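You operate a simulated robot arm through the tools that you are given. There is no shell and no other tool. Be economical: measure what you need, move in short steps, check, and stop when the job is done.

The job below is to be done with a simulated two-armed robot. You get a single attempt, and the scene is never put back.

Task
Soak the tray at 20 degrees, then move it to the grey square.
Fine: set the mixer while the water runs off, then close the drain and fill the bed; drain the bed before you lift the tray.
Where things are to end (x, y in the base frame): blue tray within 50 mm of [-910, 980].

It is judged by the outcome, as a careful person would: the job done as asked, and still so three seconds after it is handed in. It fails if anything else is knocked over, pushed out of place, dropped, spilled or broken.

Robot
Two 7-joint arms with two-finger grippers on one trunk, on a base that drives. Base frame: it is fixed to the floor where the robot stands at the start and does not move with it; the origin is under the middle of the robot, x ahead of it, y to its left, z up. Units: mm, degrees, N and s.
The left shoulder is at the start at [51, 175, 1177], the right one opposite. With the tool pointing down near the work surface each hand reaches from about 240 to 860 mm from the robot's upright axis, wherever it stands, measured 20 degrees to its own side. Places, roughly: bed fill button [-700, 2000, 900]; blue tray [-750, 2000, 750]; grey knob [-700, 1900, 900]; grey square on the teal bench [-900, 1000, 800]; red knob [-700, 1800, 900]; water screen [-1000, 1900, 1100]. Payload 2.94 kg a hand.
Tool frame (each hand has its own): the origin (TCP) lies between the finger pads and is the grasp point; the fingertips stand 30 mm ahead of it; z points along the fingers, y is the line along which they close. The gripper opens to 138 mm. The gripper's body begins 109 mm behind the TCP.
Orientation is that of the tool frame in the base frame, as a unit quaternion [x, y, z, w]. With the fingers straight down and closing along the base's y, the tool's x points along the base's -x, its y along +y and its z along -z.

Tools
- The arms move only by the tool jog_arm. It takes "left_targets", "right_targets" or both (then of equal length, played together; a hand with none holds still); each is a list of rows, each a list of 7 numbers: the shift along the base's x, y, z in mm, then the turn, a rotation vector about the base's x, y, z in degrees, then the closure in counts, from 0 (fully open) to 255 (shut). In form: [[tx, ty, tz, ax, ay, az, hand], ...]. A call has 1 to 20 rows; each row is the pose to reach, as a shift and turn from the pose commanded when the call began. Rows are played at 5 a second. More than 50 mm and 8.6 degrees between two rows, or a gripper value outside its range, and nothing of the call is played. A pose out of reach is approached as far as the arm can. The call stops where the force on the tool passes 40 N (or 10 N more than at its start, if that is more) or the arm is blocked; 0.2 s more then pass. Each finger halts on what it meets, pressing with about 24 N; the grip force reading is that of the motor and also rises with nothing between the fingers. The clock runs only during rows and for 0.2 s after the last one: add rows that repeat a pose to give the fingers time. It gives the time, the measured TCP pose, the force on the tool (base axes), the opening and the grip force at its end, in the units of the frame above (readings bear some noise), with the torque about the TCP (base axes, N m) and any sound that the robot's microphone picked up.
- Cameras (640 x 400 px; columns grow to the right, rows downward): "scene" is now at [131.1, -6.4, 1664]; the picture's right is [-0.10, -0.99, 0.00], its down [-0.65, 0.07, -0.76] and it looks along [0.75, -0.08, -0.65] (base axes); focal length 265 px, centre (320, 200). "left" rides on the left gripper at [71, -19, -146] in its tool frame; the picture's right is [0.26, 0.97, 0.00], its down [-0.85, 0.23, -0.48] and it looks along [-0.46, 0.12, 0.88] (tool axes); focal length 280 px, centre (320, 200). "right" rides on the right gripper at [71, 19, -146] in its tool frame; the picture's right is [-0.26, 0.96, 0.00], its down [-0.85, -0.23, -0.48] and it looks along [-0.46, -0.13, 0.88] (tool axes); focal length 280 px, centre (320, 200). There is no depth. A picture from a camera that has moved, and an enlarged one, comes with that camera's place and axes in the base frame and with its lens.
- get_image(camera): a new picture of that camera. It takes no simulated time.
- slide_trunk(by): slides the trunk up (or, below 0, down) by that many mm; the arms and the scene camera ride with it, the base frame stays. It gives what a move gives, with no picture.
- drive_base(legs): drives the robot by 1 to 6 legs, each [ahead, turn to the left] in mm and degrees, along the robot's own axes; the way and the turn of a leg run together, so that a leg with both is an arc; at most 1500 mm and 180 degrees a leg. The arms and the cameras ride along, it lands a little off, and it stops where it bumps. It gives what a move gives.
- pan_tilt(pan, tilt): turns the head with the scene camera to pan (to the left, within 120 degrees either way) and tilt (down, from -29 to 69), counted from straight ahead of the robot. It gives what a move gives.
- inspect(camera, box): a new picture of the part [left, top, right, bottom] of that camera's present view, enlarged. It takes no simulated time.
- close_job(): hands the job in; it is judged then, once.

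Go step by step. Nothing tells you exact positions but the pictures and the camera data: compare them with the known pose of the tool, close in by small moves and look again before you grip or let go. The budget is 135 turns and 114 pictures, counting those below and the enlarged ones. Unless the task says otherwise, let go and move clear before handing in.

The tools are called after "Call:" by a JSON object that holds its "method" and its "body". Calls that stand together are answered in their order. jog_arm: Moves the arms, as the interface text tells. Its arguments: {"type":"object","properties":{"left_targets":{"type":"array","items":{"type":"array","items":{"type":"number"}}},"right_targets":{"type":"array","items":{"type":"array","items":{"type":"number"}}}},"required":[]} The other tools are called the same way: slide_trunk (by) slides the trunk up or down; drive_base (legs) drives the base; pan_tilt (pan, tilt) turns the head that bears the scene camera; get_image (camera) takes a picture; inspect (camera, box) takes an enlarged picture of a part of a camera's view; close_job () hands the job in.

At the start:

```text
clock: 0.0
left_ee_pos: [682.2, 259.2, 1141.3]
left_orientation: [-0.001, 1.0, 0.0, 0.0]
left_wrist_force: [-0.2, 0.9, -0.1]
left_moment: [0.01, 0.03, 0.01]
left_opening: 137.6
left_grasp_force: 0.0
right_ee_pos: [548.0, -243.0, 1071.3]
right_orientation: [0.0, 1.0, 0.001, -0.001]
right_wrist_force: [-0.7, -0.5, -0.3]
right_moment: [0.03, -0.02, -0.02]
right_opening: 138.0
right_grasp_force: 0.1
trunk travel left (down, up): [-350.0, 384.0]
robot x, y, heading: [-1.9, 0.5, -0.1]
head pan, tilt: [-5.8, 40.9]
```

scene: 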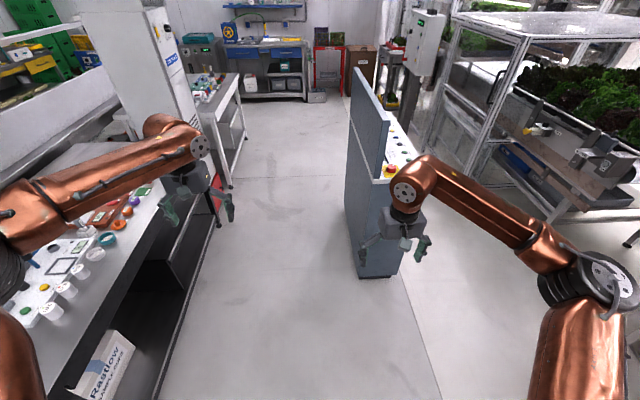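
right: 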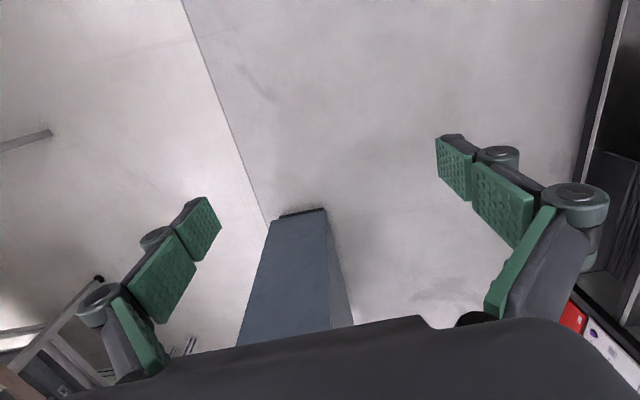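
left: 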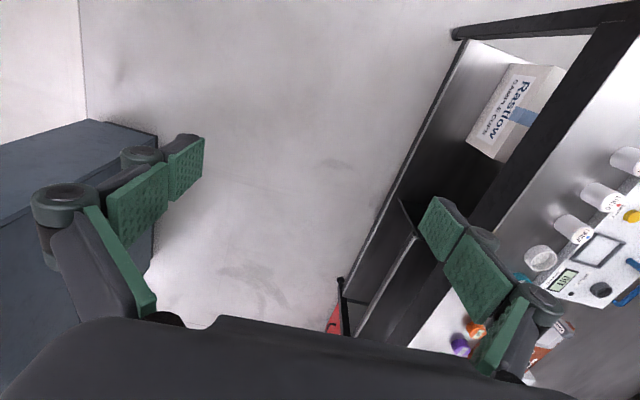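

I see a workshop ahead; the water bed and teal bench should be behind me to the left. I'll turn the head that way first to look.

Call:
{"method": "pan_tilt", "body": {"pan": 115, "tilt": 25}}

Call:
{"method": "get_image", "body": {"camera": "scene"}}

```text
clock: 2.0
left_ee_pos: [682.4, 259.1, 1142.6]
left_orientation: [-0.001, 1.0, 0.0, 0.0]
left_wrist_force: [0.4, 0.3, 0.3]
left_moment: [0.03, 0.0, -0.01]
left_opening: 137.9
left_grasp_force: 0.2
right_ee_pos: [548.0, -244.6, 1070.9]
right_orientation: [0.0, 1.0, 0.0, -0.001]
right_wrist_force: [0.1, -0.9, -0.1]
right_moment: [-0.02, 0.03, 0.02]
right_opening: 138.3
right_grasp_force: 0.1
trunk travel left (down, up): [-350.0, 384.0]
robot x, y, heading: [-1.8, -2.4, -0.1]
head pan, tilt: [115.0, 25.0]
```

```text
110 pictures are left
camera scene: at [8.2, 85.7, 1688.6], right [0.91, 0.42, 0.0], down [0.18, -0.38, -0.91], along [-0.38, 0.82, -0.42], focal length 265 px, centre (320, 200)
```

scene: 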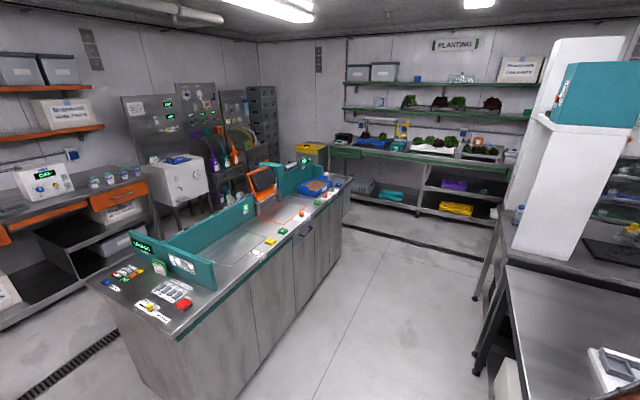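

The long teal bench with a blue tray at its far end is in view. I'll enlarge it to read the controls.

Call:
{"method": "inspect", "body": {"camera": "scene", "box": [230, 140, 360, 260]}}

Call:
{"method": "inspect", "body": {"camera": "scene", "box": [80, 180, 270, 340]}}

```text
3.33 times, centred on (295, 200) of scene
camera zoom: at [8.2, 85.7, 1688.6], right [0.91, 0.42, 0.0], down [0.18, -0.38, -0.91], along [-0.38, 0.82, -0.42], focal length 885 px, centre (403, 200)
```

zoom: 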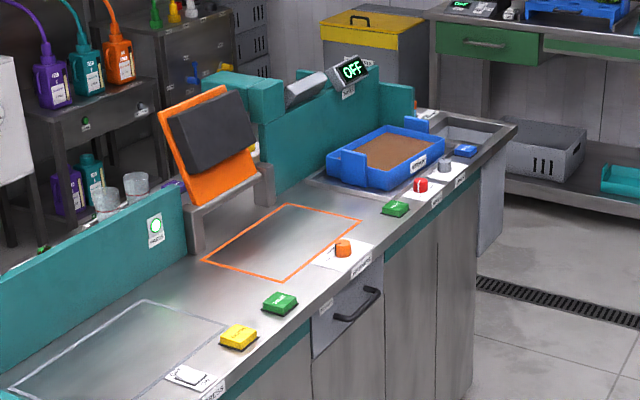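

```text
2.50 times, centred on (175, 260) of scene
camera zoom: at [8.2, 85.7, 1688.6], right [0.91, 0.42, 0.0], down [0.18, -0.38, -0.91], along [-0.38, 0.82, -0.42], focal length 664 px, centre (682, 50)
```

zoom: 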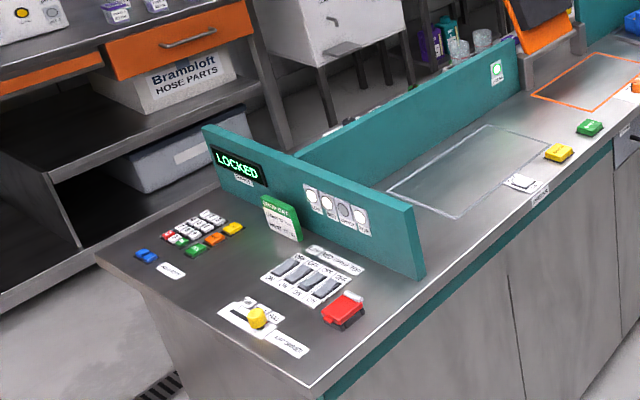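

The bench front edge lies at about x = -680; the aisle between it and the tables is free. I'll tuck the arms, then turn left and drive up the aisle.

Call:
{"method": "jog_arm", "body": {"left_targets": [[-50, 0, 10, 0, 0, 0, 0], [-100, 0, 20, 0, 0, 0, 0], [-150, 0, 30, 0, 0, 0, 0], [-200, 0, 40, 0, 0, 0, 0], [-250, 0, 50, 0, 0, 0, 0]], "right_targets": [[-40, 0, 20, 0, 0, 0, 0], [-80, 0, 40, 0, 0, 0, 0], [-120, 0, 60, 0, 0, 0, 0], [-160, 0, 80, 0, 0, 0, 0], [-180, 0, 100, 0, 0, 0, 0]]}}

Call:
{"method": "drive_base", "body": {"legs": [[0, 105]]}}

Call:
{"method": "pan_tilt", "body": {"pan": 0, "tilt": 35}}

Call:
{"method": "get_image", "body": {"camera": "scene"}}

```text
refused: row 1 steps farther than a row can; nothing moved
```

```text
clock: 6.8
left_ee_pos: [-431.3, 588.3, 1143.2]
left_orientation: [0.795, -0.606, 0.0, 0.0]
left_wrist_force: [0.1, 0.4, 0.1]
left_moment: [-0.01, 0.02, -0.02]
left_opening: 138.0
left_grasp_force: 0.1
right_ee_pos: [89.3, 593.0, 1071.9]
right_orientation: [0.796, -0.606, 0.001, 0.0]
right_wrist_force: [-0.2, 0.7, 0.5]
right_moment: [-0.02, 0.02, 0.01]
right_opening: 137.8
right_grasp_force: 0.1
trunk travel left (down, up): [-350.0, 384.0]
robot x, y, heading: [-1.7, -2.4, 105.0]
head pan, tilt: [115.0, 25.0]
```

```text
clock: 8.8
left_ee_pos: [-431.6, 587.8, 1142.0]
left_orientation: [0.796, -0.605, 0.001, 0.001]
left_wrist_force: [0.3, 0.6, -0.1]
left_moment: [-0.02, -0.01, -0.04]
left_opening: 138.2
left_grasp_force: 0.0
right_ee_pos: [90.5, 593.1, 1070.2]
right_orientation: [0.795, -0.607, 0.001, 0.001]
right_wrist_force: [0.4, 0.4, 0.0]
right_moment: [0.0, 0.01, -0.02]
right_opening: 138.1
right_grasp_force: 0.0
trunk travel left (down, up): [-350.0, 384.0]
robot x, y, heading: [3.0, 1.5, 105.3]
head pan, tilt: [0.0, 35.0]
```

```text
107 pictures are left
camera scene: at [-36.3, 133.1, 1672.8], right [0.96, 0.27, 0.0], down [0.15, -0.55, -0.82], along [-0.22, 0.79, -0.57], focal length 265 px, centre (320, 200)
```

scene: 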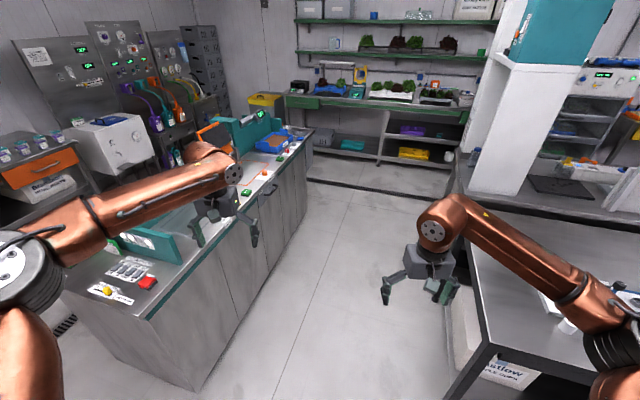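

Arms held still (step slightly too long) but the turn went fine. I'll retract the arms with shorter steps now.

Call:
{"method": "jog_arm", "body": {"left_targets": [[12, -45, 10, 0, 0, 0, 0], [24, -90, 20, 0, 0, 0, 0], [36, -135, 30, 0, 0, 0, 0], [48, -180, 40, 0, 0, 0, 0], [60, -225, 50, 0, 0, 0, 0], [72, -270, 60, 0, 0, 0, 0]], "right_targets": [[7, -30, 20, 0, 0, 0, 0], [14, -60, 40, 0, 0, 0, 0], [21, -90, 60, 0, 0, 0, 0], [28, -120, 80, 0, 0, 0, 0], [35, -150, 100, 0, 0, 0, 0], [35, -150, 120, 0, 0, 0, 0]]}}

Call:
{"method": "drive_base", "body": {"legs": [[0, -11.3], [1000, 0]]}}

Call:
{"method": "pan_tilt", "body": {"pan": 40, "tilt": 35}}

Call:
{"method": "get_image", "body": {"camera": "scene"}}

```text
clock: 10.2
left_ee_pos: [-359.6, 316.6, 1203.3]
left_orientation: [0.796, -0.605, -0.001, -0.001]
left_wrist_force: [0.3, -1.3, -0.2]
left_moment: [0.05, 0.01, 0.02]
left_opening: 137.8
left_grasp_force: 0.1
right_ee_pos: [123.2, 438.7, 1191.2]
right_orientation: [0.795, -0.606, 0.0, -0.001]
right_wrist_force: [0.1, 0.4, 0.4]
right_moment: [0.02, -0.02, -0.03]
right_opening: 138.0
right_grasp_force: 0.0
trunk travel left (down, up): [-350.0, 384.0]
robot x, y, heading: [0.9, 1.3, 105.7]
head pan, tilt: [0.0, 35.0]
```

```text
clock: 16.0
left_ee_pos: [-366.8, 1362.6, 1205.1]
left_orientation: [0.734, -0.679, 0.0, 0.001]
left_wrist_force: [-0.3, 0.7, 0.2]
left_moment: [-0.04, 0.01, -0.02]
left_opening: 138.0
left_grasp_force: 0.0
right_ee_pos: [130.7, 1390.8, 1191.4]
right_orientation: [0.734, -0.68, 0.001, 0.0]
right_wrist_force: [0.2, 0.4, 0.0]
right_moment: [-0.02, 0.0, 0.05]
right_opening: 137.8
right_grasp_force: 0.1
trunk travel left (down, up): [-350.0, 384.0]
robot x, y, heading: [-75.4, 983.6, 94.4]
head pan, tilt: [0.0, 35.0]
```

```text
clock: 17.1
left_ee_pos: [-365.6, 1361.7, 1202.2]
left_orientation: [0.735, -0.679, 0.001, 0.001]
left_wrist_force: [0.2, 0.3, 0.8]
left_moment: [0.01, -0.02, -0.01]
left_opening: 138.1
left_grasp_force: 0.2
right_ee_pos: [130.3, 1390.7, 1190.9]
right_orientation: [0.733, -0.68, 0.0, 0.001]
right_wrist_force: [-0.2, 0.0, -0.2]
right_moment: [0.0, -0.01, -0.02]
right_opening: 138.0
right_grasp_force: 0.0
trunk travel left (down, up): [-350.0, 384.0]
robot x, y, heading: [-74.9, 979.6, 94.4]
head pan, tilt: [40.0, 35.0]
```

```text
106 pictures are left
camera scene: at [-140.2, 1093.5, 1672.8], right [0.71, 0.7, 0.0], down [0.4, -0.41, -0.82], along [-0.57, 0.59, -0.57], focal length 265 px, centre (320, 200)
```

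scene: 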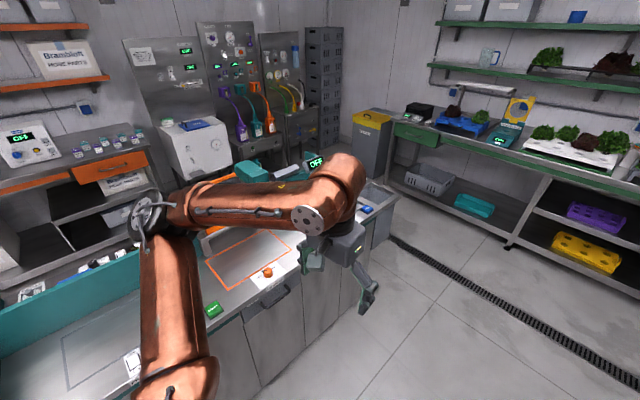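

The aisle is clear. I'll drive on beside the bed and turn to face the bench.

Call:
{"method": "drive_base", "body": {"legs": [[900, 0], [0, 85.6]]}}

Call:
{"method": "pan_tilt", "body": {"pan": 0, "tilt": 42}}

Call:
{"method": "get_image", "body": {"camera": "scene"}}

```text
clock: 20.1
left_ee_pos: [-439.3, 1910.0, 1249.7]
left_orientation: [0.815, -0.553, -0.049, -0.165]
left_wrist_force: [-2.5, 5.8, -2.1]
left_moment: [-0.57, -0.31, -0.21]
left_opening: 137.8
left_grasp_force: 0.1
right_ee_pos: [3.6, 1944.0, 1218.3]
right_orientation: [0.753, -0.644, -0.132, -0.027]
right_wrist_force: [-0.1, 1.3, -1.6]
right_moment: [-0.13, -0.12, -0.1]
right_opening: 138.2
right_grasp_force: 0.2
trunk travel left (down, up): [-350.0, 384.0]
robot x, y, heading: [-135.5, 1559.0, 104.0]
head pan, tilt: [40.0, 35.0]
stopped in leg 1: the robot was blocked; the commanded pose is now the measured one
```

```text
clock: 21.2
left_ee_pos: [-437.4, 1942.0, 1213.0]
left_orientation: [0.789, -0.61, -0.028, -0.068]
left_wrist_force: [3.5, -13.1, -5.4]
left_moment: [1.55, 0.39, 0.11]
left_opening: 138.1
left_grasp_force: 0.0
right_ee_pos: [36.1, 1988.7, 1219.4]
right_orientation: [0.716, -0.694, -0.072, 0.002]
right_wrist_force: [-1.9, -9.1, 0.2]
right_moment: [0.98, -0.16, -0.15]
right_opening: 137.9
right_grasp_force: 0.0
trunk travel left (down, up): [-350.0, 384.0]
robot x, y, heading: [-144.3, 1592.8, 100.3]
head pan, tilt: [0.0, 42.0]
```

```text
105 pictures are left
camera scene: at [-207.7, 1921.0, 1654.2], right [0.98, 0.18, 0.0], down [0.14, -0.74, -0.66], along [-0.12, 0.65, -0.75], focal length 265 px, centre (320, 200)
```

scene: 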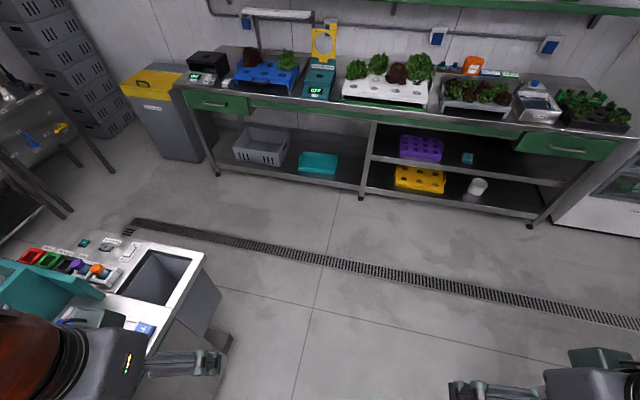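

The base stopped early, blocked by something. I'll look at both sides to find what it touched.

Call:
{"method": "pan_tilt", "body": {"pan": -60, "tilt": 55}}

Call:
{"method": "get_image", "body": {"camera": "scene"}}

Call:
{"method": "pan_tilt", "body": {"pan": 75, "tilt": 55}}

Call:
{"method": "get_image", "body": {"camera": "scene"}}

```text
clock: 22.5
left_ee_pos: [-417.1, 1822.9, 1209.4]
left_orientation: [0.777, -0.626, -0.048, -0.048]
left_wrist_force: [2.1, -2.3, 0.3]
left_moment: [0.32, 0.17, 0.0]
left_opening: 138.1
left_grasp_force: 0.1
right_ee_pos: [57.9, 1886.9, 1222.7]
right_orientation: [0.719, -0.688, -0.098, -0.015]
right_wrist_force: [-0.7, -1.5, -0.5]
right_moment: [0.19, 0.02, -0.03]
right_opening: 137.9
right_grasp_force: 0.0
trunk travel left (down, up): [-350.0, 384.0]
robot x, y, heading: [-148.3, 1591.6, 100.0]
head pan, tilt: [-60.0, 55.0]
```

```text
104 pictures are left
camera scene: at [-87.7, 1615.1, 1652.7], right [0.64, -0.77, -0.04], down [-0.63, -0.5, -0.59], along [0.43, 0.4, -0.81], focal length 265 px, centre (320, 200)
```

scene: 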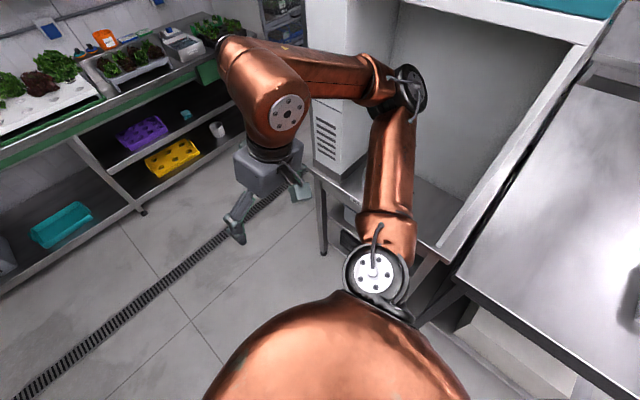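

```text
clock: 24.6
left_ee_pos: [-424.6, 1954.6, 1251.6]
left_orientation: [0.81, -0.559, -0.046, -0.171]
left_wrist_force: [-0.4, 0.0, -0.5]
left_moment: [0.07, -0.02, 0.06]
left_opening: 138.0
left_grasp_force: 0.1
right_ee_pos: [27.0, 1982.8, 1221.1]
right_orientation: [0.708, -0.694, -0.123, -0.034]
right_wrist_force: [-1.7, 2.0, 0.3]
right_moment: [-0.21, -0.13, 0.01]
right_opening: 138.0
right_grasp_force: 0.0
trunk travel left (down, up): [-350.0, 384.0]
robot x, y, heading: [-153.1, 1614.0, 100.3]
head pan, tilt: [75.0, 55.0]
```

```text
103 pictures are left
camera scene: at [-271.8, 1868.0, 1644.4], right [0.09, 0.99, -0.12], down [0.83, -0.14, -0.54], along [-0.55, -0.05, -0.83], focal length 265 px, centre (320, 200)
```

scene: 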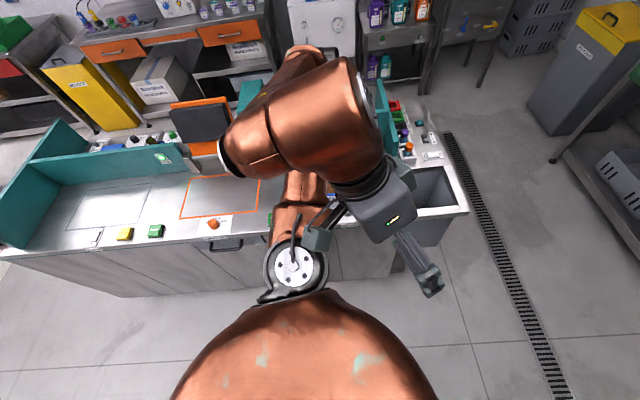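

The tucked elbows jut out sideways and seem jammed between the white machine and the bench equipment. I'll back off gently and check.

Call:
{"method": "drive_base", "body": {"legs": [[-300, 0]]}}

Call:
{"method": "get_image", "body": {"camera": "scene"}}

```text
clock: 25.4
left_ee_pos: [-326.5, 1681.7, 1305.2]
left_orientation: [0.778, -0.546, 0.041, -0.307]
left_wrist_force: [35.8, -1.3, 28.4]
left_moment: [-0.59, 3.27, 0.27]
left_opening: 139.2
left_grasp_force: 0.4
right_ee_pos: [86.8, 1746.6, 1238.3]
right_orientation: [-0.673, 0.682, 0.248, 0.144]
right_wrist_force: [5.6, 9.6, 13.7]
right_moment: [-1.22, 0.1, 1.05]
right_opening: 137.0
right_grasp_force: 0.0
trunk travel left (down, up): [-350.0, 384.0]
robot x, y, heading: [-149.5, 1592.1, 100.7]
head pan, tilt: [75.0, 55.0]
stopped in leg 1: the robot was blocked; the commanded pose is now the measured one
```

```text
102 pictures are left
camera scene: at [-207.6, 1588.4, 1653.4], right [0.08, 1.0, 0.04], down [0.81, -0.04, -0.59], along [-0.58, 0.07, -0.81], focal length 265 px, centre (320, 200)
```

scene: 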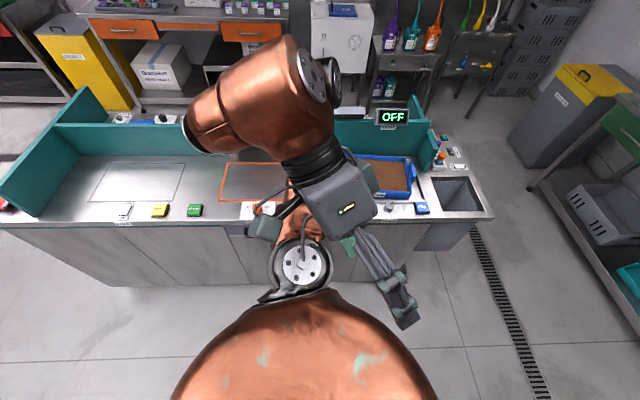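

Still blocked in reverse. I'll check the right elbow before choosing how to free it.

Call:
{"method": "pan_tilt", "body": {"pan": -85, "tilt": 40}}

Call:
{"method": "get_image", "body": {"camera": "scene"}}

Call:
{"method": "pan_tilt", "body": {"pan": 100, "tilt": 40}}

Call:
{"method": "get_image", "body": {"camera": "scene"}}

```text
clock: 27.8
left_ee_pos: [-354.1, 1729.6, 1271.5]
left_orientation: [0.809, -0.535, -0.017, -0.242]
left_wrist_force: [3.9, 2.6, 3.5]
left_moment: [0.06, 0.39, -0.19]
left_opening: 138.5
left_grasp_force: 0.1
right_ee_pos: [72.5, 1796.3, 1224.9]
right_orientation: [0.684, -0.682, -0.222, -0.133]
right_wrist_force: [1.9, -1.3, 0.7]
right_moment: [0.11, 0.15, 0.09]
right_opening: 138.6
right_grasp_force: 0.1
trunk travel left (down, up): [-350.0, 384.0]
robot x, y, heading: [-149.5, 1592.8, 101.0]
head pan, tilt: [-85.0, 40.0]
```

```text
101 pictures are left
camera scene: at [-68.7, 1647.5, 1666.8], right [0.27, -0.96, -0.01], down [-0.62, -0.16, -0.76], along [0.73, 0.21, -0.64], focal length 265 px, centre (320, 200)
```

scene: 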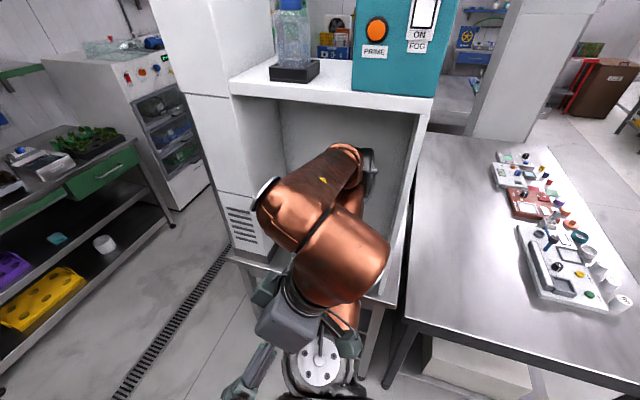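

```text
clock: 30.6
left_ee_pos: [-346.0, 1726.6, 1288.9]
left_orientation: [0.804, -0.512, -0.01, -0.302]
left_wrist_force: [-0.2, 1.8, 1.6]
left_moment: [-0.17, 0.06, -0.06]
left_opening: 136.7
left_grasp_force: 0.0
right_ee_pos: [74.5, 1814.8, 1245.3]
right_orientation: [-0.653, 0.672, 0.288, 0.197]
right_wrist_force: [0.5, 121.3, 88.4]
right_moment: [-5.26, -6.31, 8.77]
right_opening: 125.2
right_grasp_force: 0.1
trunk travel left (down, up): [-350.0, 384.0]
robot x, y, heading: [-151.9, 1595.0, 100.9]
head pan, tilt: [100.0, 40.0]
```

```text
100 pictures are left
camera scene: at [-246.1, 1650.6, 1667.1], right [-0.35, 0.94, -0.02], down [0.6, 0.21, -0.77], along [-0.71, -0.28, -0.64], focal length 265 px, centre (320, 200)
```

scene: 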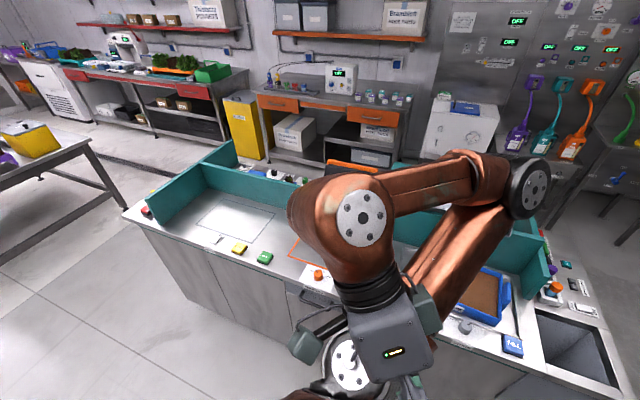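

The right elbow sits inside the white cabinet's recess and the right hand is pressed toward me. I'll extend the right hand forward and inward in small steps to pull the elbow out.

Call:
{"method": "jog_arm", "body": {"right_targets": [[-5, 25, 0, 0, 0, 0, 0], [-10, 50, 0, 0, 0, 0, 0], [-20, 80, 0, 0, 0, 0, 0], [-30, 110, 0, 0, 0, 0, 0]]}}

Call:
{"method": "pan_tilt", "body": {"pan": -60, "tilt": 40}}

Call:
{"method": "get_image", "body": {"camera": "scene"}}

```text
clock: 31.7
left_ee_pos: [-325.2, 1698.3, 1305.4]
left_orientation: [0.806, -0.476, 0.019, -0.35]
left_wrist_force: [0.5, 1.9, 1.5]
left_moment: [-0.32, -0.06, -0.04]
left_opening: 139.2
left_grasp_force: 0.1
right_ee_pos: [58.5, 1837.3, 1223.6]
right_orientation: [-0.676, 0.681, 0.233, 0.161]
right_wrist_force: [-0.6, 0.4, -1.0]
right_moment: [-0.11, -0.1, -0.04]
right_opening: 138.1
right_grasp_force: 0.1
trunk travel left (down, up): [-350.0, 384.0]
robot x, y, heading: [-151.1, 1598.2, 101.0]
head pan, tilt: [100.0, 40.0]
stopped in row 4 (left hand): the arm was blocked; the commanded pose is now the measured one
```

```text
clock: 34.2
left_ee_pos: [-338.7, 1700.3, 1286.2]
left_orientation: [0.804, -0.508, -0.008, -0.308]
left_wrist_force: [2.1, -1.5, 2.8]
left_moment: [-0.13, 0.28, 0.19]
left_opening: 137.0
left_grasp_force: 0.0
right_ee_pos: [53.2, 1859.9, 1224.2]
right_orientation: [-0.678, 0.685, 0.223, 0.148]
right_wrist_force: [-0.7, -0.1, -0.9]
right_moment: [0.11, 0.05, 0.02]
right_opening: 137.8
right_grasp_force: 0.1
trunk travel left (down, up): [-350.0, 384.0]
robot x, y, heading: [-154.2, 1593.5, 100.9]
head pan, tilt: [-60.0, 40.0]
```

```text
99 pictures are left
camera scene: at [-93.7, 1696.2, 1665.4], right [0.65, -0.76, 0.0], down [-0.49, -0.42, -0.77], along [0.58, 0.5, -0.64], focal length 265 px, centre (320, 200)
```

scene: 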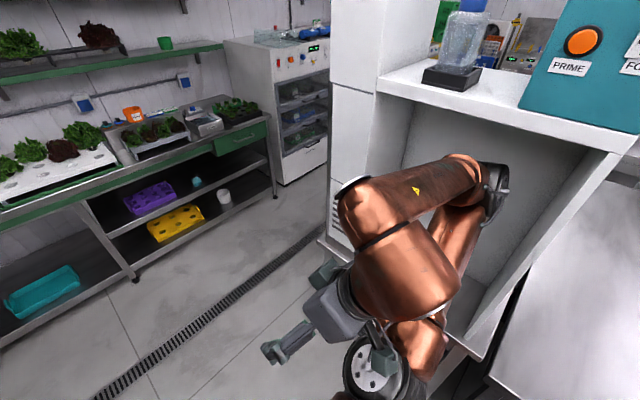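

The right arm moves freely. I'll extend both hands forward together to draw both elbows in.

Call:
{"method": "jog_arm", "body": {"left_targets": [[0, 30, 0, 0, 0, 0, 0], [0, 60, 0, 0, 0, 0, 0], [0, 90, 0, 0, 0, 0, 0], [0, 120, 0, 0, 0, 0, 0]], "right_targets": [[-10, 40, 0, 0, 0, 0, 0], [-20, 80, 0, 0, 0, 0, 0], [-30, 120, 0, 0, 0, 0, 0], [-40, 160, 0, 0, 0, 0, 0]]}}

Call:
{"method": "get_image", "body": {"camera": "scene"}}

```text
clock: 35.2
left_ee_pos: [-342.0, 1832.0, 1284.9]
left_orientation: [0.799, -0.511, -0.012, -0.317]
left_wrist_force: [-3.7, 5.8, -6.2]
left_moment: [-0.37, -0.58, -0.4]
left_opening: 137.9
left_grasp_force: 0.1
left hand out of reach, approached as far as the arm can: row 1, 2
right_ee_pos: [4.7, 2035.1, 1218.0]
right_orientation: [-0.68, 0.684, 0.219, 0.147]
right_wrist_force: [-0.3, -1.7, -1.1]
right_moment: [0.22, -0.07, -0.05]
right_opening: 137.8
right_grasp_force: 0.0
trunk travel left (down, up): [-350.0, 384.0]
robot x, y, heading: [-149.8, 1595.6, 100.8]
head pan, tilt: [-60.0, 40.0]
```

```text
98 pictures are left
camera scene: at [-98.9, 1700.9, 1665.0], right [0.65, -0.76, 0.0], down [-0.49, -0.42, -0.77], along [0.58, 0.5, -0.64], focal length 265 px, centre (320, 200)
```

scene: 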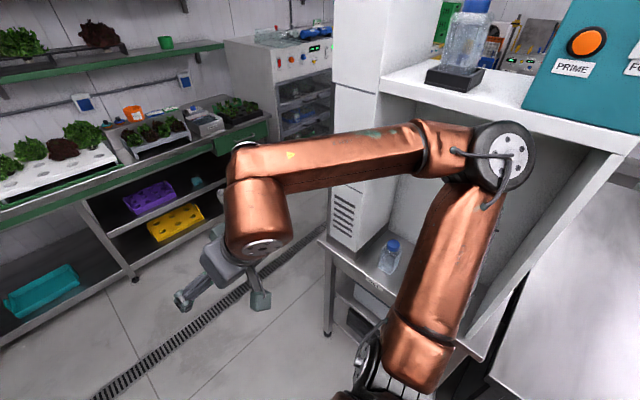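

Both are moving freely. I'll extend further.

Call:
{"method": "jog_arm", "body": {"left_targets": [[8, 40, 0, 0, 0, 0, 0], [16, 80, 0, 0, 0, 0, 0], [24, 120, 0, 0, 0, 0, 0], [32, 160, 0, 0, 0, 0, 0], [40, 200, 0, 0, 0, 0, 0]], "right_targets": [[-10, 30, 0, 0, 0, 0, 0], [-20, 60, 0, 0, 0, 0, 0], [-30, 90, 0, 0, 0, 0, 0], [-40, 120, 0, 0, 0, 0, 0], [-50, 150, 0, 0, 0, 0, 0]]}}

Call:
{"method": "get_image", "body": {"camera": "scene"}}

Call:
{"method": "pan_tilt", "body": {"pan": 70, "tilt": 40}}

Call:
{"method": "get_image", "body": {"camera": "scene"}}

```text
clock: 35.8
left_ee_pos: [-307.7, 1826.7, 1289.5]
left_orientation: [0.795, -0.507, -0.034, -0.331]
left_wrist_force: [0.7, 3.5, 1.3]
left_moment: [-0.42, 0.14, -0.12]
left_opening: 137.9
left_grasp_force: 0.1
right_ee_pos: [5.6, 2008.3, 1233.7]
right_orientation: [-0.673, 0.677, 0.248, 0.166]
right_wrist_force: [-1.9, 2.2, 0.4]
right_moment: [-0.31, -0.24, -0.11]
right_opening: 137.9
right_grasp_force: 0.2
trunk travel left (down, up): [-350.0, 384.0]
robot x, y, heading: [-149.9, 1596.3, 100.8]
head pan, tilt: [-60.0, 40.0]
stopped in row 3 (right hand): the arm was blocked; the commanded pose is now the measured one
```

```text
97 pictures are left
camera scene: at [-96.5, 1713.7, 1664.9], right [0.65, -0.76, 0.01], down [-0.49, -0.43, -0.76], along [0.58, 0.5, -0.65], focal length 265 px, centre (320, 200)
```

scene: 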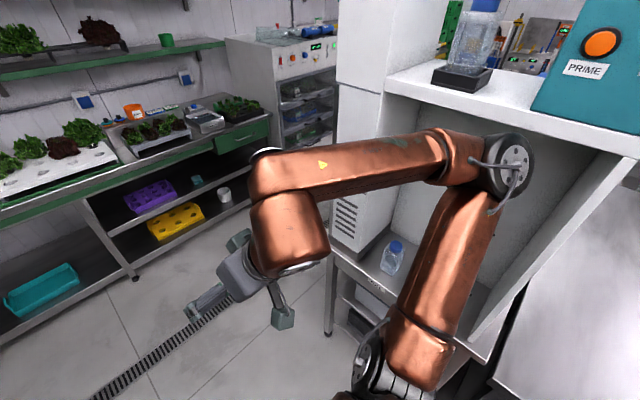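

```text
clock: 37.9
left_ee_pos: [-315.7, 1870.8, 1285.3]
left_orientation: [0.804, -0.503, -0.019, -0.316]
left_wrist_force: [-0.6, 1.5, -0.7]
left_moment: [-0.11, -0.07, -0.11]
left_opening: 138.0
left_grasp_force: 0.1
right_ee_pos: [-0.6, 2049.2, 1222.8]
right_orientation: [-0.675, 0.685, 0.229, 0.154]
right_wrist_force: [-0.1, 2.8, -0.5]
right_moment: [-0.09, 0.02, 0.03]
right_opening: 137.7
right_grasp_force: 0.1
trunk travel left (down, up): [-350.0, 384.0]
robot x, y, heading: [-147.5, 1599.1, 100.8]
head pan, tilt: [70.0, 40.0]
```

```text
96 pictures are left
camera scene: at [-246.3, 1676.6, 1664.6], right [0.16, 0.99, -0.01], down [0.64, -0.11, -0.76], along [-0.75, 0.12, -0.65], focal length 265 px, centre (320, 200)
```

scene: 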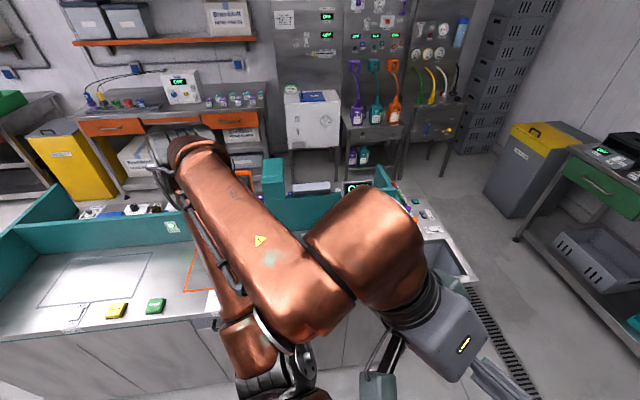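

The elbows are coming in but still near obstacles. I'll keep extending slowly, one arm at a time.

Call:
{"method": "jog_arm", "body": {"right_targets": [[-15, 15, 0, 0, 0, 0, 0], [-30, 30, 0, 0, 0, 0, 0], [-45, 45, 0, 0, 0, 0, 0], [-60, 60, 0, 0, 0, 0, 0], [-75, 75, 0, 0, 0, 0, 0], [-90, 90, 0, 0, 0, 0, 0], [-105, 105, 0, 0, 0, 0, 0], [-105, 130, 0, 0, 0, 0, 0]]}}

Call:
{"method": "jog_arm", "body": {"left_targets": [[10, 20, 0, 0, 0, 0, 0], [20, 40, 0, 0, 0, 0, 0], [20, 60, 0, 0, 0, 0, 0], [20, 80, 0, 0, 0, 0, 0], [20, 100, 0, 0, 0, 0, 0], [20, 120, 0, 0, 0, 0, 0], [20, 140, 0, 0, 0, 0, 0], [20, 160, 0, 0, 0, 0, 0]]}}

Call:
{"method": "get_image", "body": {"camera": "scene"}}

```text
clock: 39.7
left_ee_pos: [-311.8, 1856.8, 1288.0]
left_orientation: [0.801, -0.504, -0.022, -0.321]
left_wrist_force: [0.3, -0.1, 0.4]
left_moment: [-0.03, -0.02, 0.03]
left_opening: 137.9
left_grasp_force: 0.1
right_ee_pos: [-102.9, 2166.0, 1227.2]
right_orientation: [-0.674, 0.682, 0.235, 0.158]
right_wrist_force: [-0.5, 0.5, 0.1]
right_moment: [-0.03, 0.02, -0.02]
right_opening: 138.2
right_grasp_force: 0.0
trunk travel left (down, up): [-350.0, 384.0]
robot x, y, heading: [-151.1, 1594.7, 100.8]
head pan, tilt: [70.0, 40.0]
```

```text
clock: 41.5
left_ee_pos: [-292.5, 2017.0, 1289.3]
left_orientation: [0.801, -0.505, -0.02, -0.32]
left_wrist_force: [-0.7, -0.4, -0.7]
left_moment: [-0.04, 0.0, 0.02]
left_opening: 138.0
left_grasp_force: 0.1
right_ee_pos: [-103.6, 2166.3, 1226.4]
right_orientation: [-0.675, 0.683, 0.234, 0.156]
right_wrist_force: [-0.4, -0.5, 0.1]
right_moment: [-0.02, 0.01, 0.0]
right_opening: 137.9
right_grasp_force: 0.0
trunk travel left (down, up): [-350.0, 384.0]
robot x, y, heading: [-149.6, 1597.3, 100.9]
head pan, tilt: [70.0, 40.0]
```

```text
95 pictures are left
camera scene: at [-243.5, 1661.3, 1665.1], right [0.16, 0.99, 0.0], down [0.63, -0.1, -0.77], along [-0.76, 0.12, -0.64], focal length 265 px, centre (320, 200)
```

scene: 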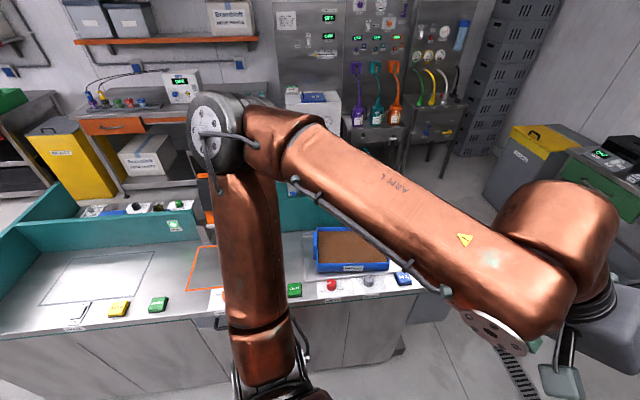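

Everything has settled and the tray looks undisturbed. I'll check the right side now.

Call:
{"method": "pan_tilt", "body": {"pan": -60, "tilt": 40}}

Call:
{"method": "get_image", "body": {"camera": "scene"}}

```text
clock: 43.6
left_ee_pos: [-292.7, 2014.7, 1289.0]
left_orientation: [0.801, -0.505, -0.022, -0.321]
left_wrist_force: [0.0, -0.6, -0.4]
left_moment: [0.0, -0.01, -0.03]
left_opening: 138.3
left_grasp_force: 0.0
right_ee_pos: [-102.6, 2165.0, 1227.3]
right_orientation: [-0.675, 0.682, 0.235, 0.157]
right_wrist_force: [0.7, 0.2, 0.1]
right_moment: [0.03, -0.01, -0.02]
right_opening: 138.1
right_grasp_force: 0.1
trunk travel left (down, up): [-350.0, 384.0]
robot x, y, heading: [-147.8, 1598.9, 101.0]
head pan, tilt: [-60.0, 40.0]
```

```text
94 pictures are left
camera scene: at [-95.0, 1702.1, 1665.3], right [0.65, -0.76, 0.0], down [-0.49, -0.42, -0.77], along [0.58, 0.5, -0.64], focal length 265 px, centre (320, 200)
```

scene: 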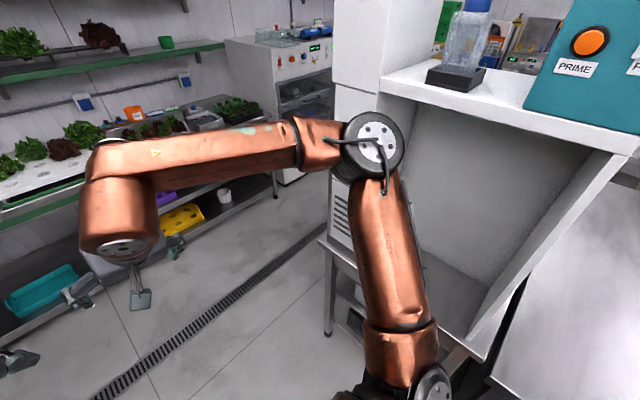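

The right elbow is clear of the cabinet by about 150 mm. I'll extend both a little more, then drive forward in two short legs.

Call:
{"method": "jog_arm", "body": {"left_targets": [[0, 20, 0, 0, 0, 0, 0], [0, 40, 0, 0, 0, 0, 0], [0, 60, 0, 0, 0, 0, 0], [0, 80, 0, 0, 0, 0, 0], [0, 100, 0, 0, 0, 0, 0], [0, 120, 0, 0, 0, 0, 0]], "right_targets": [[0, 20, 0, 0, 0, 0, 0], [0, 40, 0, 0, 0, 0, 0], [0, 60, 0, 0, 0, 0, 0], [0, 80, 0, 0, 0, 0, 0], [0, 100, 0, 0, 0, 0, 0], [0, 100, 0, 0, 0, 0, 0]]}}

Call:
{"method": "drive_base", "body": {"legs": [[0, -7], [150, 0]]}}

Call:
{"method": "get_image", "body": {"camera": "scene"}}

```text
clock: 45.0
left_ee_pos: [-292.6, 2112.8, 1292.6]
left_orientation: [0.801, -0.505, -0.024, -0.322]
left_wrist_force: [-0.5, -0.6, 1.6]
left_moment: [0.04, 0.02, 0.01]
left_opening: 137.9
left_grasp_force: 0.1
left hand out of reach, approached as far as the arm can: row 6
right_ee_pos: [-81.8, 2242.4, 1210.9]
right_orientation: [-0.674, 0.682, 0.236, 0.158]
right_wrist_force: [0.2, -1.3, 0.2]
right_moment: [0.03, -0.06, -0.01]
right_opening: 138.1
right_grasp_force: 0.2
right hand out of reach, approached as far as the arm can: row 2, 3, 4, 5, 6
trunk travel left (down, up): [-350.0, 384.0]
robot x, y, heading: [-150.1, 1597.5, 100.8]
head pan, tilt: [-60.0, 40.0]
```

```text
clock: 47.0
left_ee_pos: [-237.5, 2276.9, 1290.9]
left_orientation: [0.768, -0.554, -0.002, -0.323]
left_wrist_force: [-0.3, 0.0, 0.1]
left_moment: [0.03, 0.03, 0.03]
left_opening: 138.0
left_grasp_force: 0.1
right_ee_pos: [-13.6, 2379.8, 1212.8]
right_orientation: [-0.631, 0.722, 0.226, 0.172]
right_wrist_force: [-0.6, -0.5, 0.0]
right_moment: [0.04, 0.04, -0.02]
right_opening: 138.0
right_grasp_force: 0.0
trunk travel left (down, up): [-350.0, 384.0]
robot x, y, heading: [-158.4, 1751.3, 93.8]
head pan, tilt: [-60.0, 40.0]
```

```text
93 pictures are left
camera scene: at [-92.1, 1841.8, 1665.7], right [0.55, -0.83, 0.0], down [-0.54, -0.36, -0.77], along [0.64, 0.43, -0.64], focal length 265 px, centre (320, 200)
```

scene: 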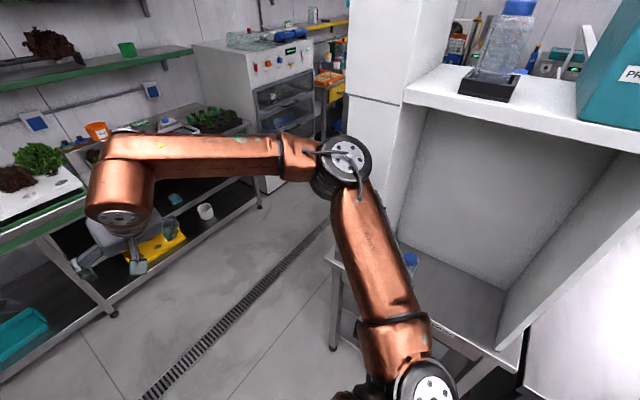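

That passed freely. I'll go on 140 mm and begin turning toward the bench.

Call:
{"method": "drive_base", "body": {"legs": [[140, 0], [0, 45]]}}

Call:
{"method": "pan_tilt", "body": {"pan": 50, "tilt": 40}}

Call:
{"method": "get_image", "body": {"camera": "scene"}}

```text
clock: 50.4
left_ee_pos: [-596.6, 2214.4, 1290.5]
left_orientation: [0.921, -0.222, -0.124, -0.296]
left_wrist_force: [0.5, 0.3, 1.4]
left_moment: [-0.05, -0.01, 0.01]
left_opening: 137.8
left_grasp_force: 0.0
right_ee_pos: [-506.9, 2444.8, 1210.5]
right_orientation: [0.857, -0.431, -0.273, -0.075]
right_wrist_force: [-0.4, -0.5, 0.4]
right_moment: [0.01, -0.07, -0.05]
right_opening: 137.8
right_grasp_force: 0.1
trunk travel left (down, up): [-350.0, 384.0]
robot x, y, heading: [-172.6, 1887.4, 138.3]
head pan, tilt: [-60.0, 40.0]
```

```text
clock: 52.3
left_ee_pos: [-596.1, 2214.4, 1290.5]
left_orientation: [0.921, -0.222, -0.122, -0.297]
left_wrist_force: [0.0, -0.1, -0.2]
left_moment: [0.0, -0.04, 0.01]
left_opening: 138.2
left_grasp_force: 0.2
right_ee_pos: [-507.2, 2443.8, 1209.3]
right_orientation: [0.857, -0.431, -0.273, -0.074]
right_wrist_force: [-0.2, -0.1, -0.5]
right_moment: [0.0, -0.02, -0.02]
right_opening: 137.9
right_grasp_force: 0.0
trunk travel left (down, up): [-350.0, 384.0]
robot x, y, heading: [-169.6, 1888.1, 138.4]
head pan, tilt: [50.0, 40.0]
```

```text
92 pictures are left
camera scene: at [-288.5, 1910.4, 1665.2], right [-0.14, 0.99, 0.0], down [0.64, 0.09, -0.77], along [-0.76, -0.11, -0.64], focal length 265 px, centre (320, 200)
```

scene: 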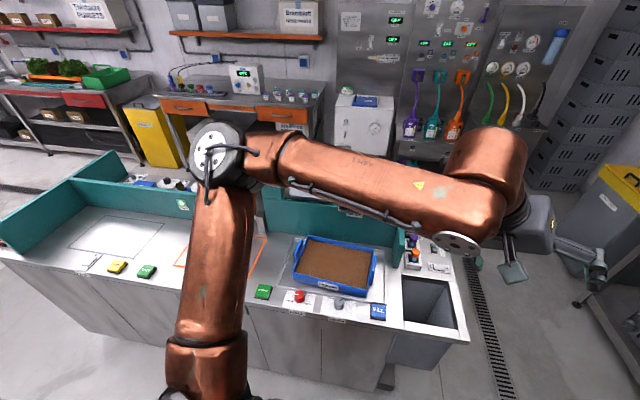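

The bed is clear in front. I'll finish the turn to face the bench and look closely at the controls.

Call:
{"method": "drive_base", "body": {"legs": [[0, 41.5]]}}

Call:
{"method": "pan_tilt", "body": {"pan": 0, "tilt": 45}}

Call:
{"method": "get_image", "body": {"camera": "scene"}}

```text
clock: 54.6
left_ee_pos: [-704.0, 1845.9, 1290.4]
left_orientation: [0.939, 0.121, -0.221, -0.234]
left_wrist_force: [0.7, 0.8, 1.2]
left_moment: [-0.05, -0.03, -0.03]
left_opening: 137.8
left_grasp_force: 0.0
right_ee_pos: [-791.6, 2076.5, 1210.0]
right_orientation: [0.954, -0.097, -0.281, 0.028]
right_wrist_force: [-0.5, -0.9, 0.0]
right_moment: [0.03, -0.07, -0.03]
right_opening: 138.0
right_grasp_force: 0.0
trunk travel left (down, up): [-350.0, 384.0]
robot x, y, heading: [-171.4, 1888.8, 180.0]
head pan, tilt: [50.0, 40.0]
```

```text
clock: 55.8
left_ee_pos: [-703.3, 1846.2, 1290.4]
left_orientation: [0.939, 0.12, -0.222, -0.234]
left_wrist_force: [0.2, 0.0, -0.2]
left_moment: [0.01, 0.02, -0.04]
left_opening: 138.0
left_grasp_force: 0.1
right_ee_pos: [-789.8, 2077.2, 1210.2]
right_orientation: [0.954, -0.097, -0.281, 0.028]
right_wrist_force: [-0.2, 0.1, -0.1]
right_moment: [0.0, -0.02, -0.02]
right_opening: 138.3
right_grasp_force: 0.0
trunk travel left (down, up): [-350.0, 384.0]
robot x, y, heading: [-169.7, 1886.7, 180.0]
head pan, tilt: [0.0, 45.0]
```

```text
91 pictures are left
camera scene: at [-297.9, 1891.0, 1658.0], right [0.0, 1.0, 0.0], down [0.71, 0.0, -0.71], along [-0.71, 0.0, -0.71], focal length 265 px, centre (320, 200)
```

scene: 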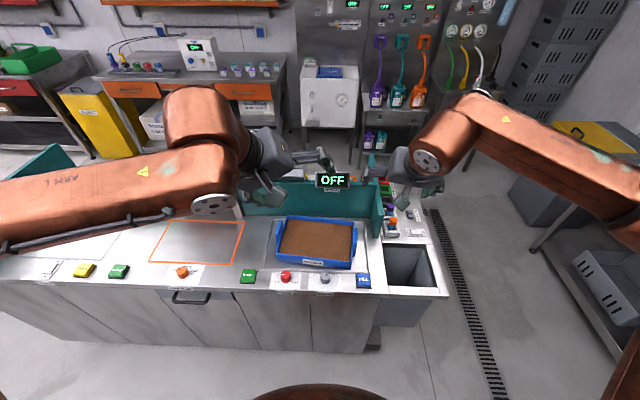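

I'm now facing the bed. I'll enlarge the controls and screen to read the labels.

Call:
{"method": "inspect", "body": {"camera": "scene", "box": [230, 250, 390, 300]}}

Call:
{"method": "inspect", "body": {"camera": "scene", "box": [290, 160, 390, 222]}}

```text
4.00 times, centred on (310, 275) of scene
camera zoom: at [-297.9, 1891.0, 1658.0], right [0.0, 1.0, 0.0], down [0.71, 0.0, -0.71], along [-0.71, 0.0, -0.71], focal length 1062 px, centre (360, -100)
```

zoom: 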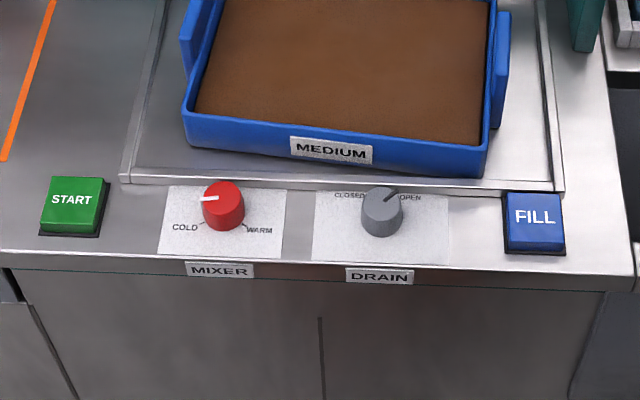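

```text
6.40 times, centred on (340, 191) of scene
camera zoom: at [-297.9, 1891.0, 1658.0], right [0.0, 1.0, 0.0], down [0.71, 0.0, -0.71], along [-0.71, 0.0, -0.71], focal length 1698 px, centre (192, 258)
```

zoom: 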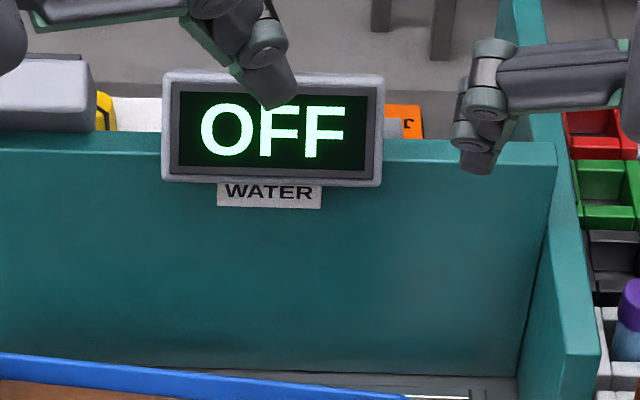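

Mixer is at about (-732, 1781), drain at (-723, 1908) pointing to OPEN, and FILL at (-710, 2029); the screen is OFF. I'll bring both hands to straight down above the controls.

Call:
{"method": "jog_arm", "body": {"left_targets": [[5, -25, -28, -5.5, -5.2, -2.8, 0], [10, -50, -56, -10.9, -10.4, -5.6, 0], [14, -76, -84, -16.4, -15.5, -8.4, 0], [18, -101, -112, -21.8, -20.7, -11.2, 0], [23, -126, -140, -27.3, -25.9, -14, 0]], "right_targets": [[22, -9, -12, 0.7, -6.6, 2.3, 0], [44, -18, -24, 1.3, -13.1, 4.5, 0], [66, -28, -36, 2, -19.7, 6.8, 0], [88, -37, -48, 2.6, -26.2, 9, 0], [110, -47, -60, 3.3, -32.8, 11.3, 0]]}}

Call:
{"method": "get_image", "body": {"camera": "scene"}}

Call:
{"method": "get_image", "body": {"camera": "left"}}

Call:
{"method": "get_image", "body": {"camera": "right"}}

```text
clock: 57.0
left_ee_pos: [-686.9, 1685.5, 1170.0]
left_orientation: [1.0, 0.001, 0.002, 0.001]
left_wrist_force: [-0.5, 0.1, 0.2]
left_moment: [0.02, -0.05, 0.01]
left_opening: 137.8
left_grasp_force: 0.0
left hand out of reach, approached as far as the arm can: row 3, 4, 5
right_ee_pos: [-667.9, 2089.2, 1167.1]
right_orientation: [1.0, -0.002, 0.001, 0.001]
right_wrist_force: [0.6, -0.7, 0.1]
right_moment: [0.03, -0.07, -0.01]
right_opening: 137.7
right_grasp_force: 0.1
right hand out of reach, approached as far as the arm can: row 1, 2, 3, 4, 5
trunk travel left (down, up): [-350.0, 384.0]
robot x, y, heading: [-171.6, 1890.9, 179.8]
head pan, tilt: [0.0, 45.0]
```

```text
88 pictures are left
camera scene: at [-300.2, 1890.6, 1657.7], right [0.0, 1.0, 0.0], down [0.71, 0.0, -0.71], along [-0.71, 0.0, -0.71], focal length 265 px, centre (320, 200)
```

scene: 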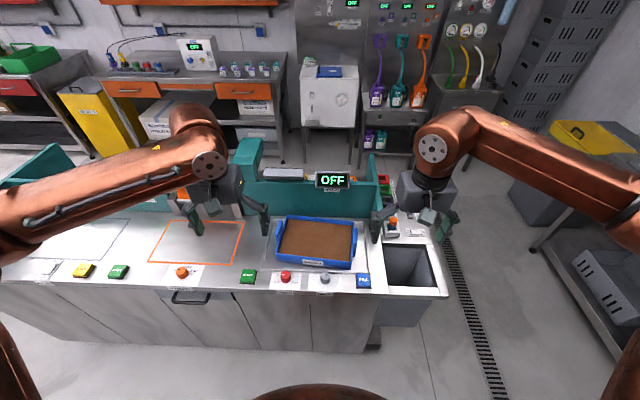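

```text
87 pictures are left
camera left: at [-615.7, 1704.9, 1316.9], right [0.26, -0.96, 0.0], down [-0.85, -0.23, 0.47], along [-0.46, -0.13, -0.88], focal length 280 px, centre (320, 200)
```

left: 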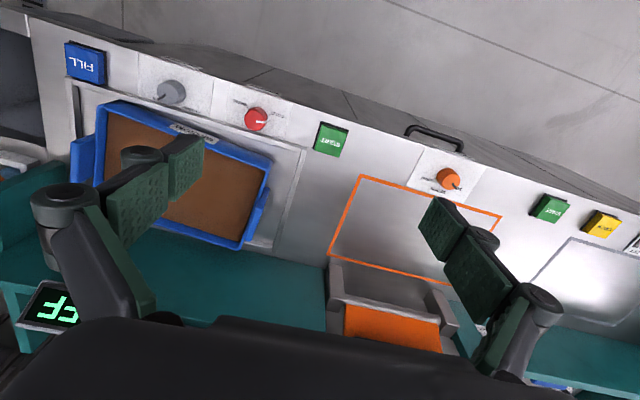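

```text
86 pictures are left
camera right: at [-597.3, 2069.8, 1311.9], right [-0.26, -0.96, 0.0], down [-0.85, 0.23, 0.47], along [-0.46, 0.12, -0.88], focal length 280 px, centre (320, 200)
```

right: 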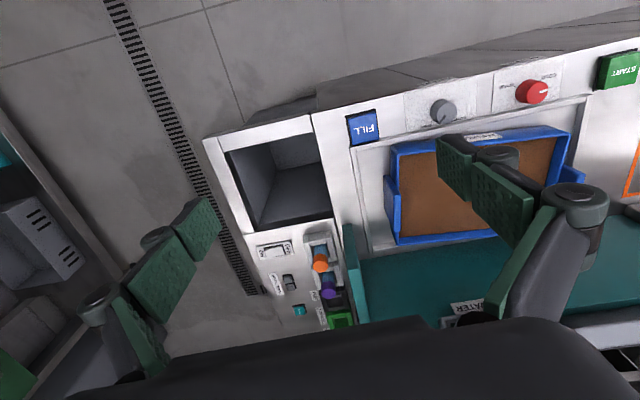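

Triangulating: mixer (-738, 1777), drain (-731, 1906), knob tops near z 860, FILL (-727, 2035). I'll close the right fingers and bring them above FILL, stopping high to check.

Call:
{"method": "jog_arm", "body": {"right_targets": [[-9, 1, -38, 0, 0, 0, 60], [-18, 2, -76, 0, 0, 0, 120], [-28, 3, -114, 0, 0, 0, 180], [-38, 4, -152, 0, 0, 0, 255], [-47, 5, -190, 0, 0, 0, 255], [-47, 5, -190, 0, 0, 0, 255], [-47, 5, -190, 0, 0, 0, 255]]}}

Call:
{"method": "get_image", "body": {"camera": "right"}}

```text
clock: 58.6
left_ee_pos: [-684.8, 1686.1, 1171.5]
left_orientation: [1.0, 0.001, 0.0, 0.0]
left_wrist_force: [-0.3, 0.3, 0.4]
left_moment: [-0.01, 0.0, -0.01]
left_opening: 138.0
left_grasp_force: 0.1
right_ee_pos: [-689.0, 2120.5, 988.6]
right_orientation: [1.0, 0.0, 0.0, 0.001]
right_wrist_force: [0.3, 0.6, -0.7]
right_moment: [-0.01, -0.01, -0.01]
right_opening: 0.0
right_grasp_force: 1.2
right hand out of reach, approached as far as the arm can: row 1, 2, 3, 4, 5, 6, 7
trunk travel left (down, up): [-350.0, 384.0]
robot x, y, heading: [-166.8, 1887.3, 179.8]
head pan, tilt: [0.0, 45.0]
```

```text
85 pictures are left
camera right: at [-616.5, 2102.9, 1134.8], right [-0.26, -0.97, 0.0], down [-0.85, 0.23, 0.48], along [-0.46, 0.12, -0.88], focal length 280 px, centre (320, 200)
```

right: 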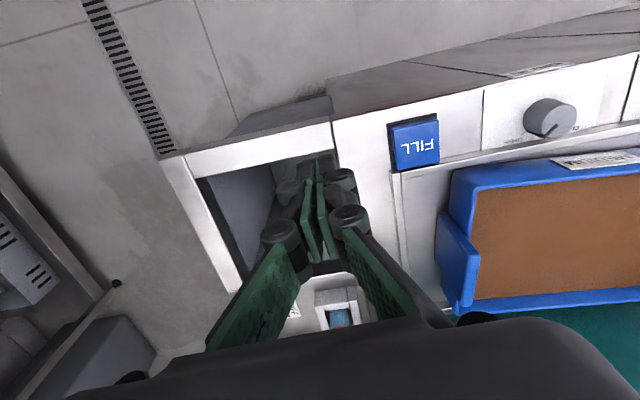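

The right hand lagged about 85 mm toward +y, seemingly at a joint limit. I'll try turning the hand about the vertical to see whether that frees it.

Call:
{"method": "jog_arm", "body": {"right_targets": [[0, 0, 0, 0, 0, 8, 255], [0, 0, 0, 0, 0, 16, 255], [0, 0, 0, 0, 0, 24, 255], [0, 0, 0, 0, 0, 32, 255]]}}

Call:
{"method": "get_image", "body": {"camera": "scene"}}

```text
clock: 59.6
left_ee_pos: [-685.3, 1686.8, 1171.6]
left_orientation: [1.0, 0.001, 0.001, -0.001]
left_wrist_force: [0.5, -0.4, 0.7]
left_moment: [0.01, -0.02, 0.0]
left_opening: 138.1
left_grasp_force: 0.1
right_ee_pos: [-687.2, 2123.5, 987.6]
right_orientation: [0.961, 0.278, 0.0, 0.0]
right_wrist_force: [0.2, 0.3, 0.0]
right_moment: [0.0, 0.04, 0.02]
right_opening: 0.0
right_grasp_force: 23.9
trunk travel left (down, up): [-350.0, 384.0]
robot x, y, heading: [-169.5, 1887.9, 179.8]
head pan, tilt: [0.0, 45.0]
```

```text
84 pictures are left
camera scene: at [-297.8, 1890.9, 1658.0], right [0.0, 1.0, 0.0], down [0.71, 0.0, -0.71], along [-0.71, 0.0, -0.71], focal length 265 px, centre (320, 200)
```

scene: 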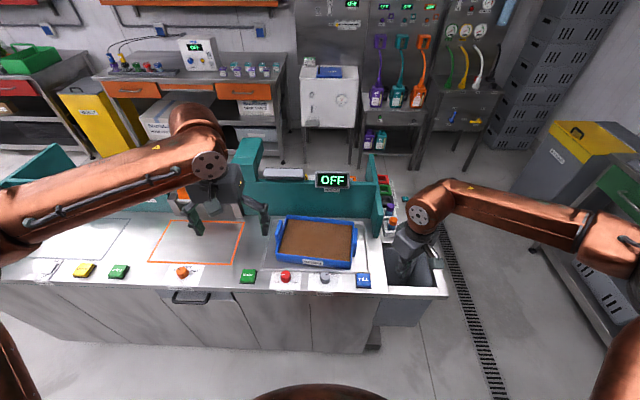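

The turn was fully reached and the command now starts from the measured pose. I'll move straight toward FILL.

Call:
{"method": "jog_arm", "body": {"right_targets": [[-10, -22, 0, 0, 0, 0, 255], [-20, -44, 0, 0, 0, 0, 255], [-30, -66, 0, 0, 0, 0, 255], [-40, -88, 0, 0, 0, 0, 255]]}}

```text
clock: 60.6
left_ee_pos: [-686.0, 1686.8, 1172.5]
left_orientation: [1.0, 0.001, 0.001, 0.0]
left_wrist_force: [-0.5, 0.3, -0.2]
left_moment: [-0.01, -0.02, 0.0]
left_opening: 138.1
left_grasp_force: 0.0
right_ee_pos: [-673.3, 2102.9, 1006.8]
right_orientation: [0.961, 0.277, 0.0, 0.0]
right_wrist_force: [-0.8, 0.0, 0.0]
right_moment: [0.0, 0.02, -0.02]
right_opening: 0.0
right_grasp_force: 23.9
right hand out of reach, approached as far as the arm can: row 1, 2, 3, 4
trunk travel left (down, up): [-350.0, 384.0]
robot x, y, heading: [-169.4, 1883.4, 179.7]
head pan, tilt: [0.0, 45.0]
```

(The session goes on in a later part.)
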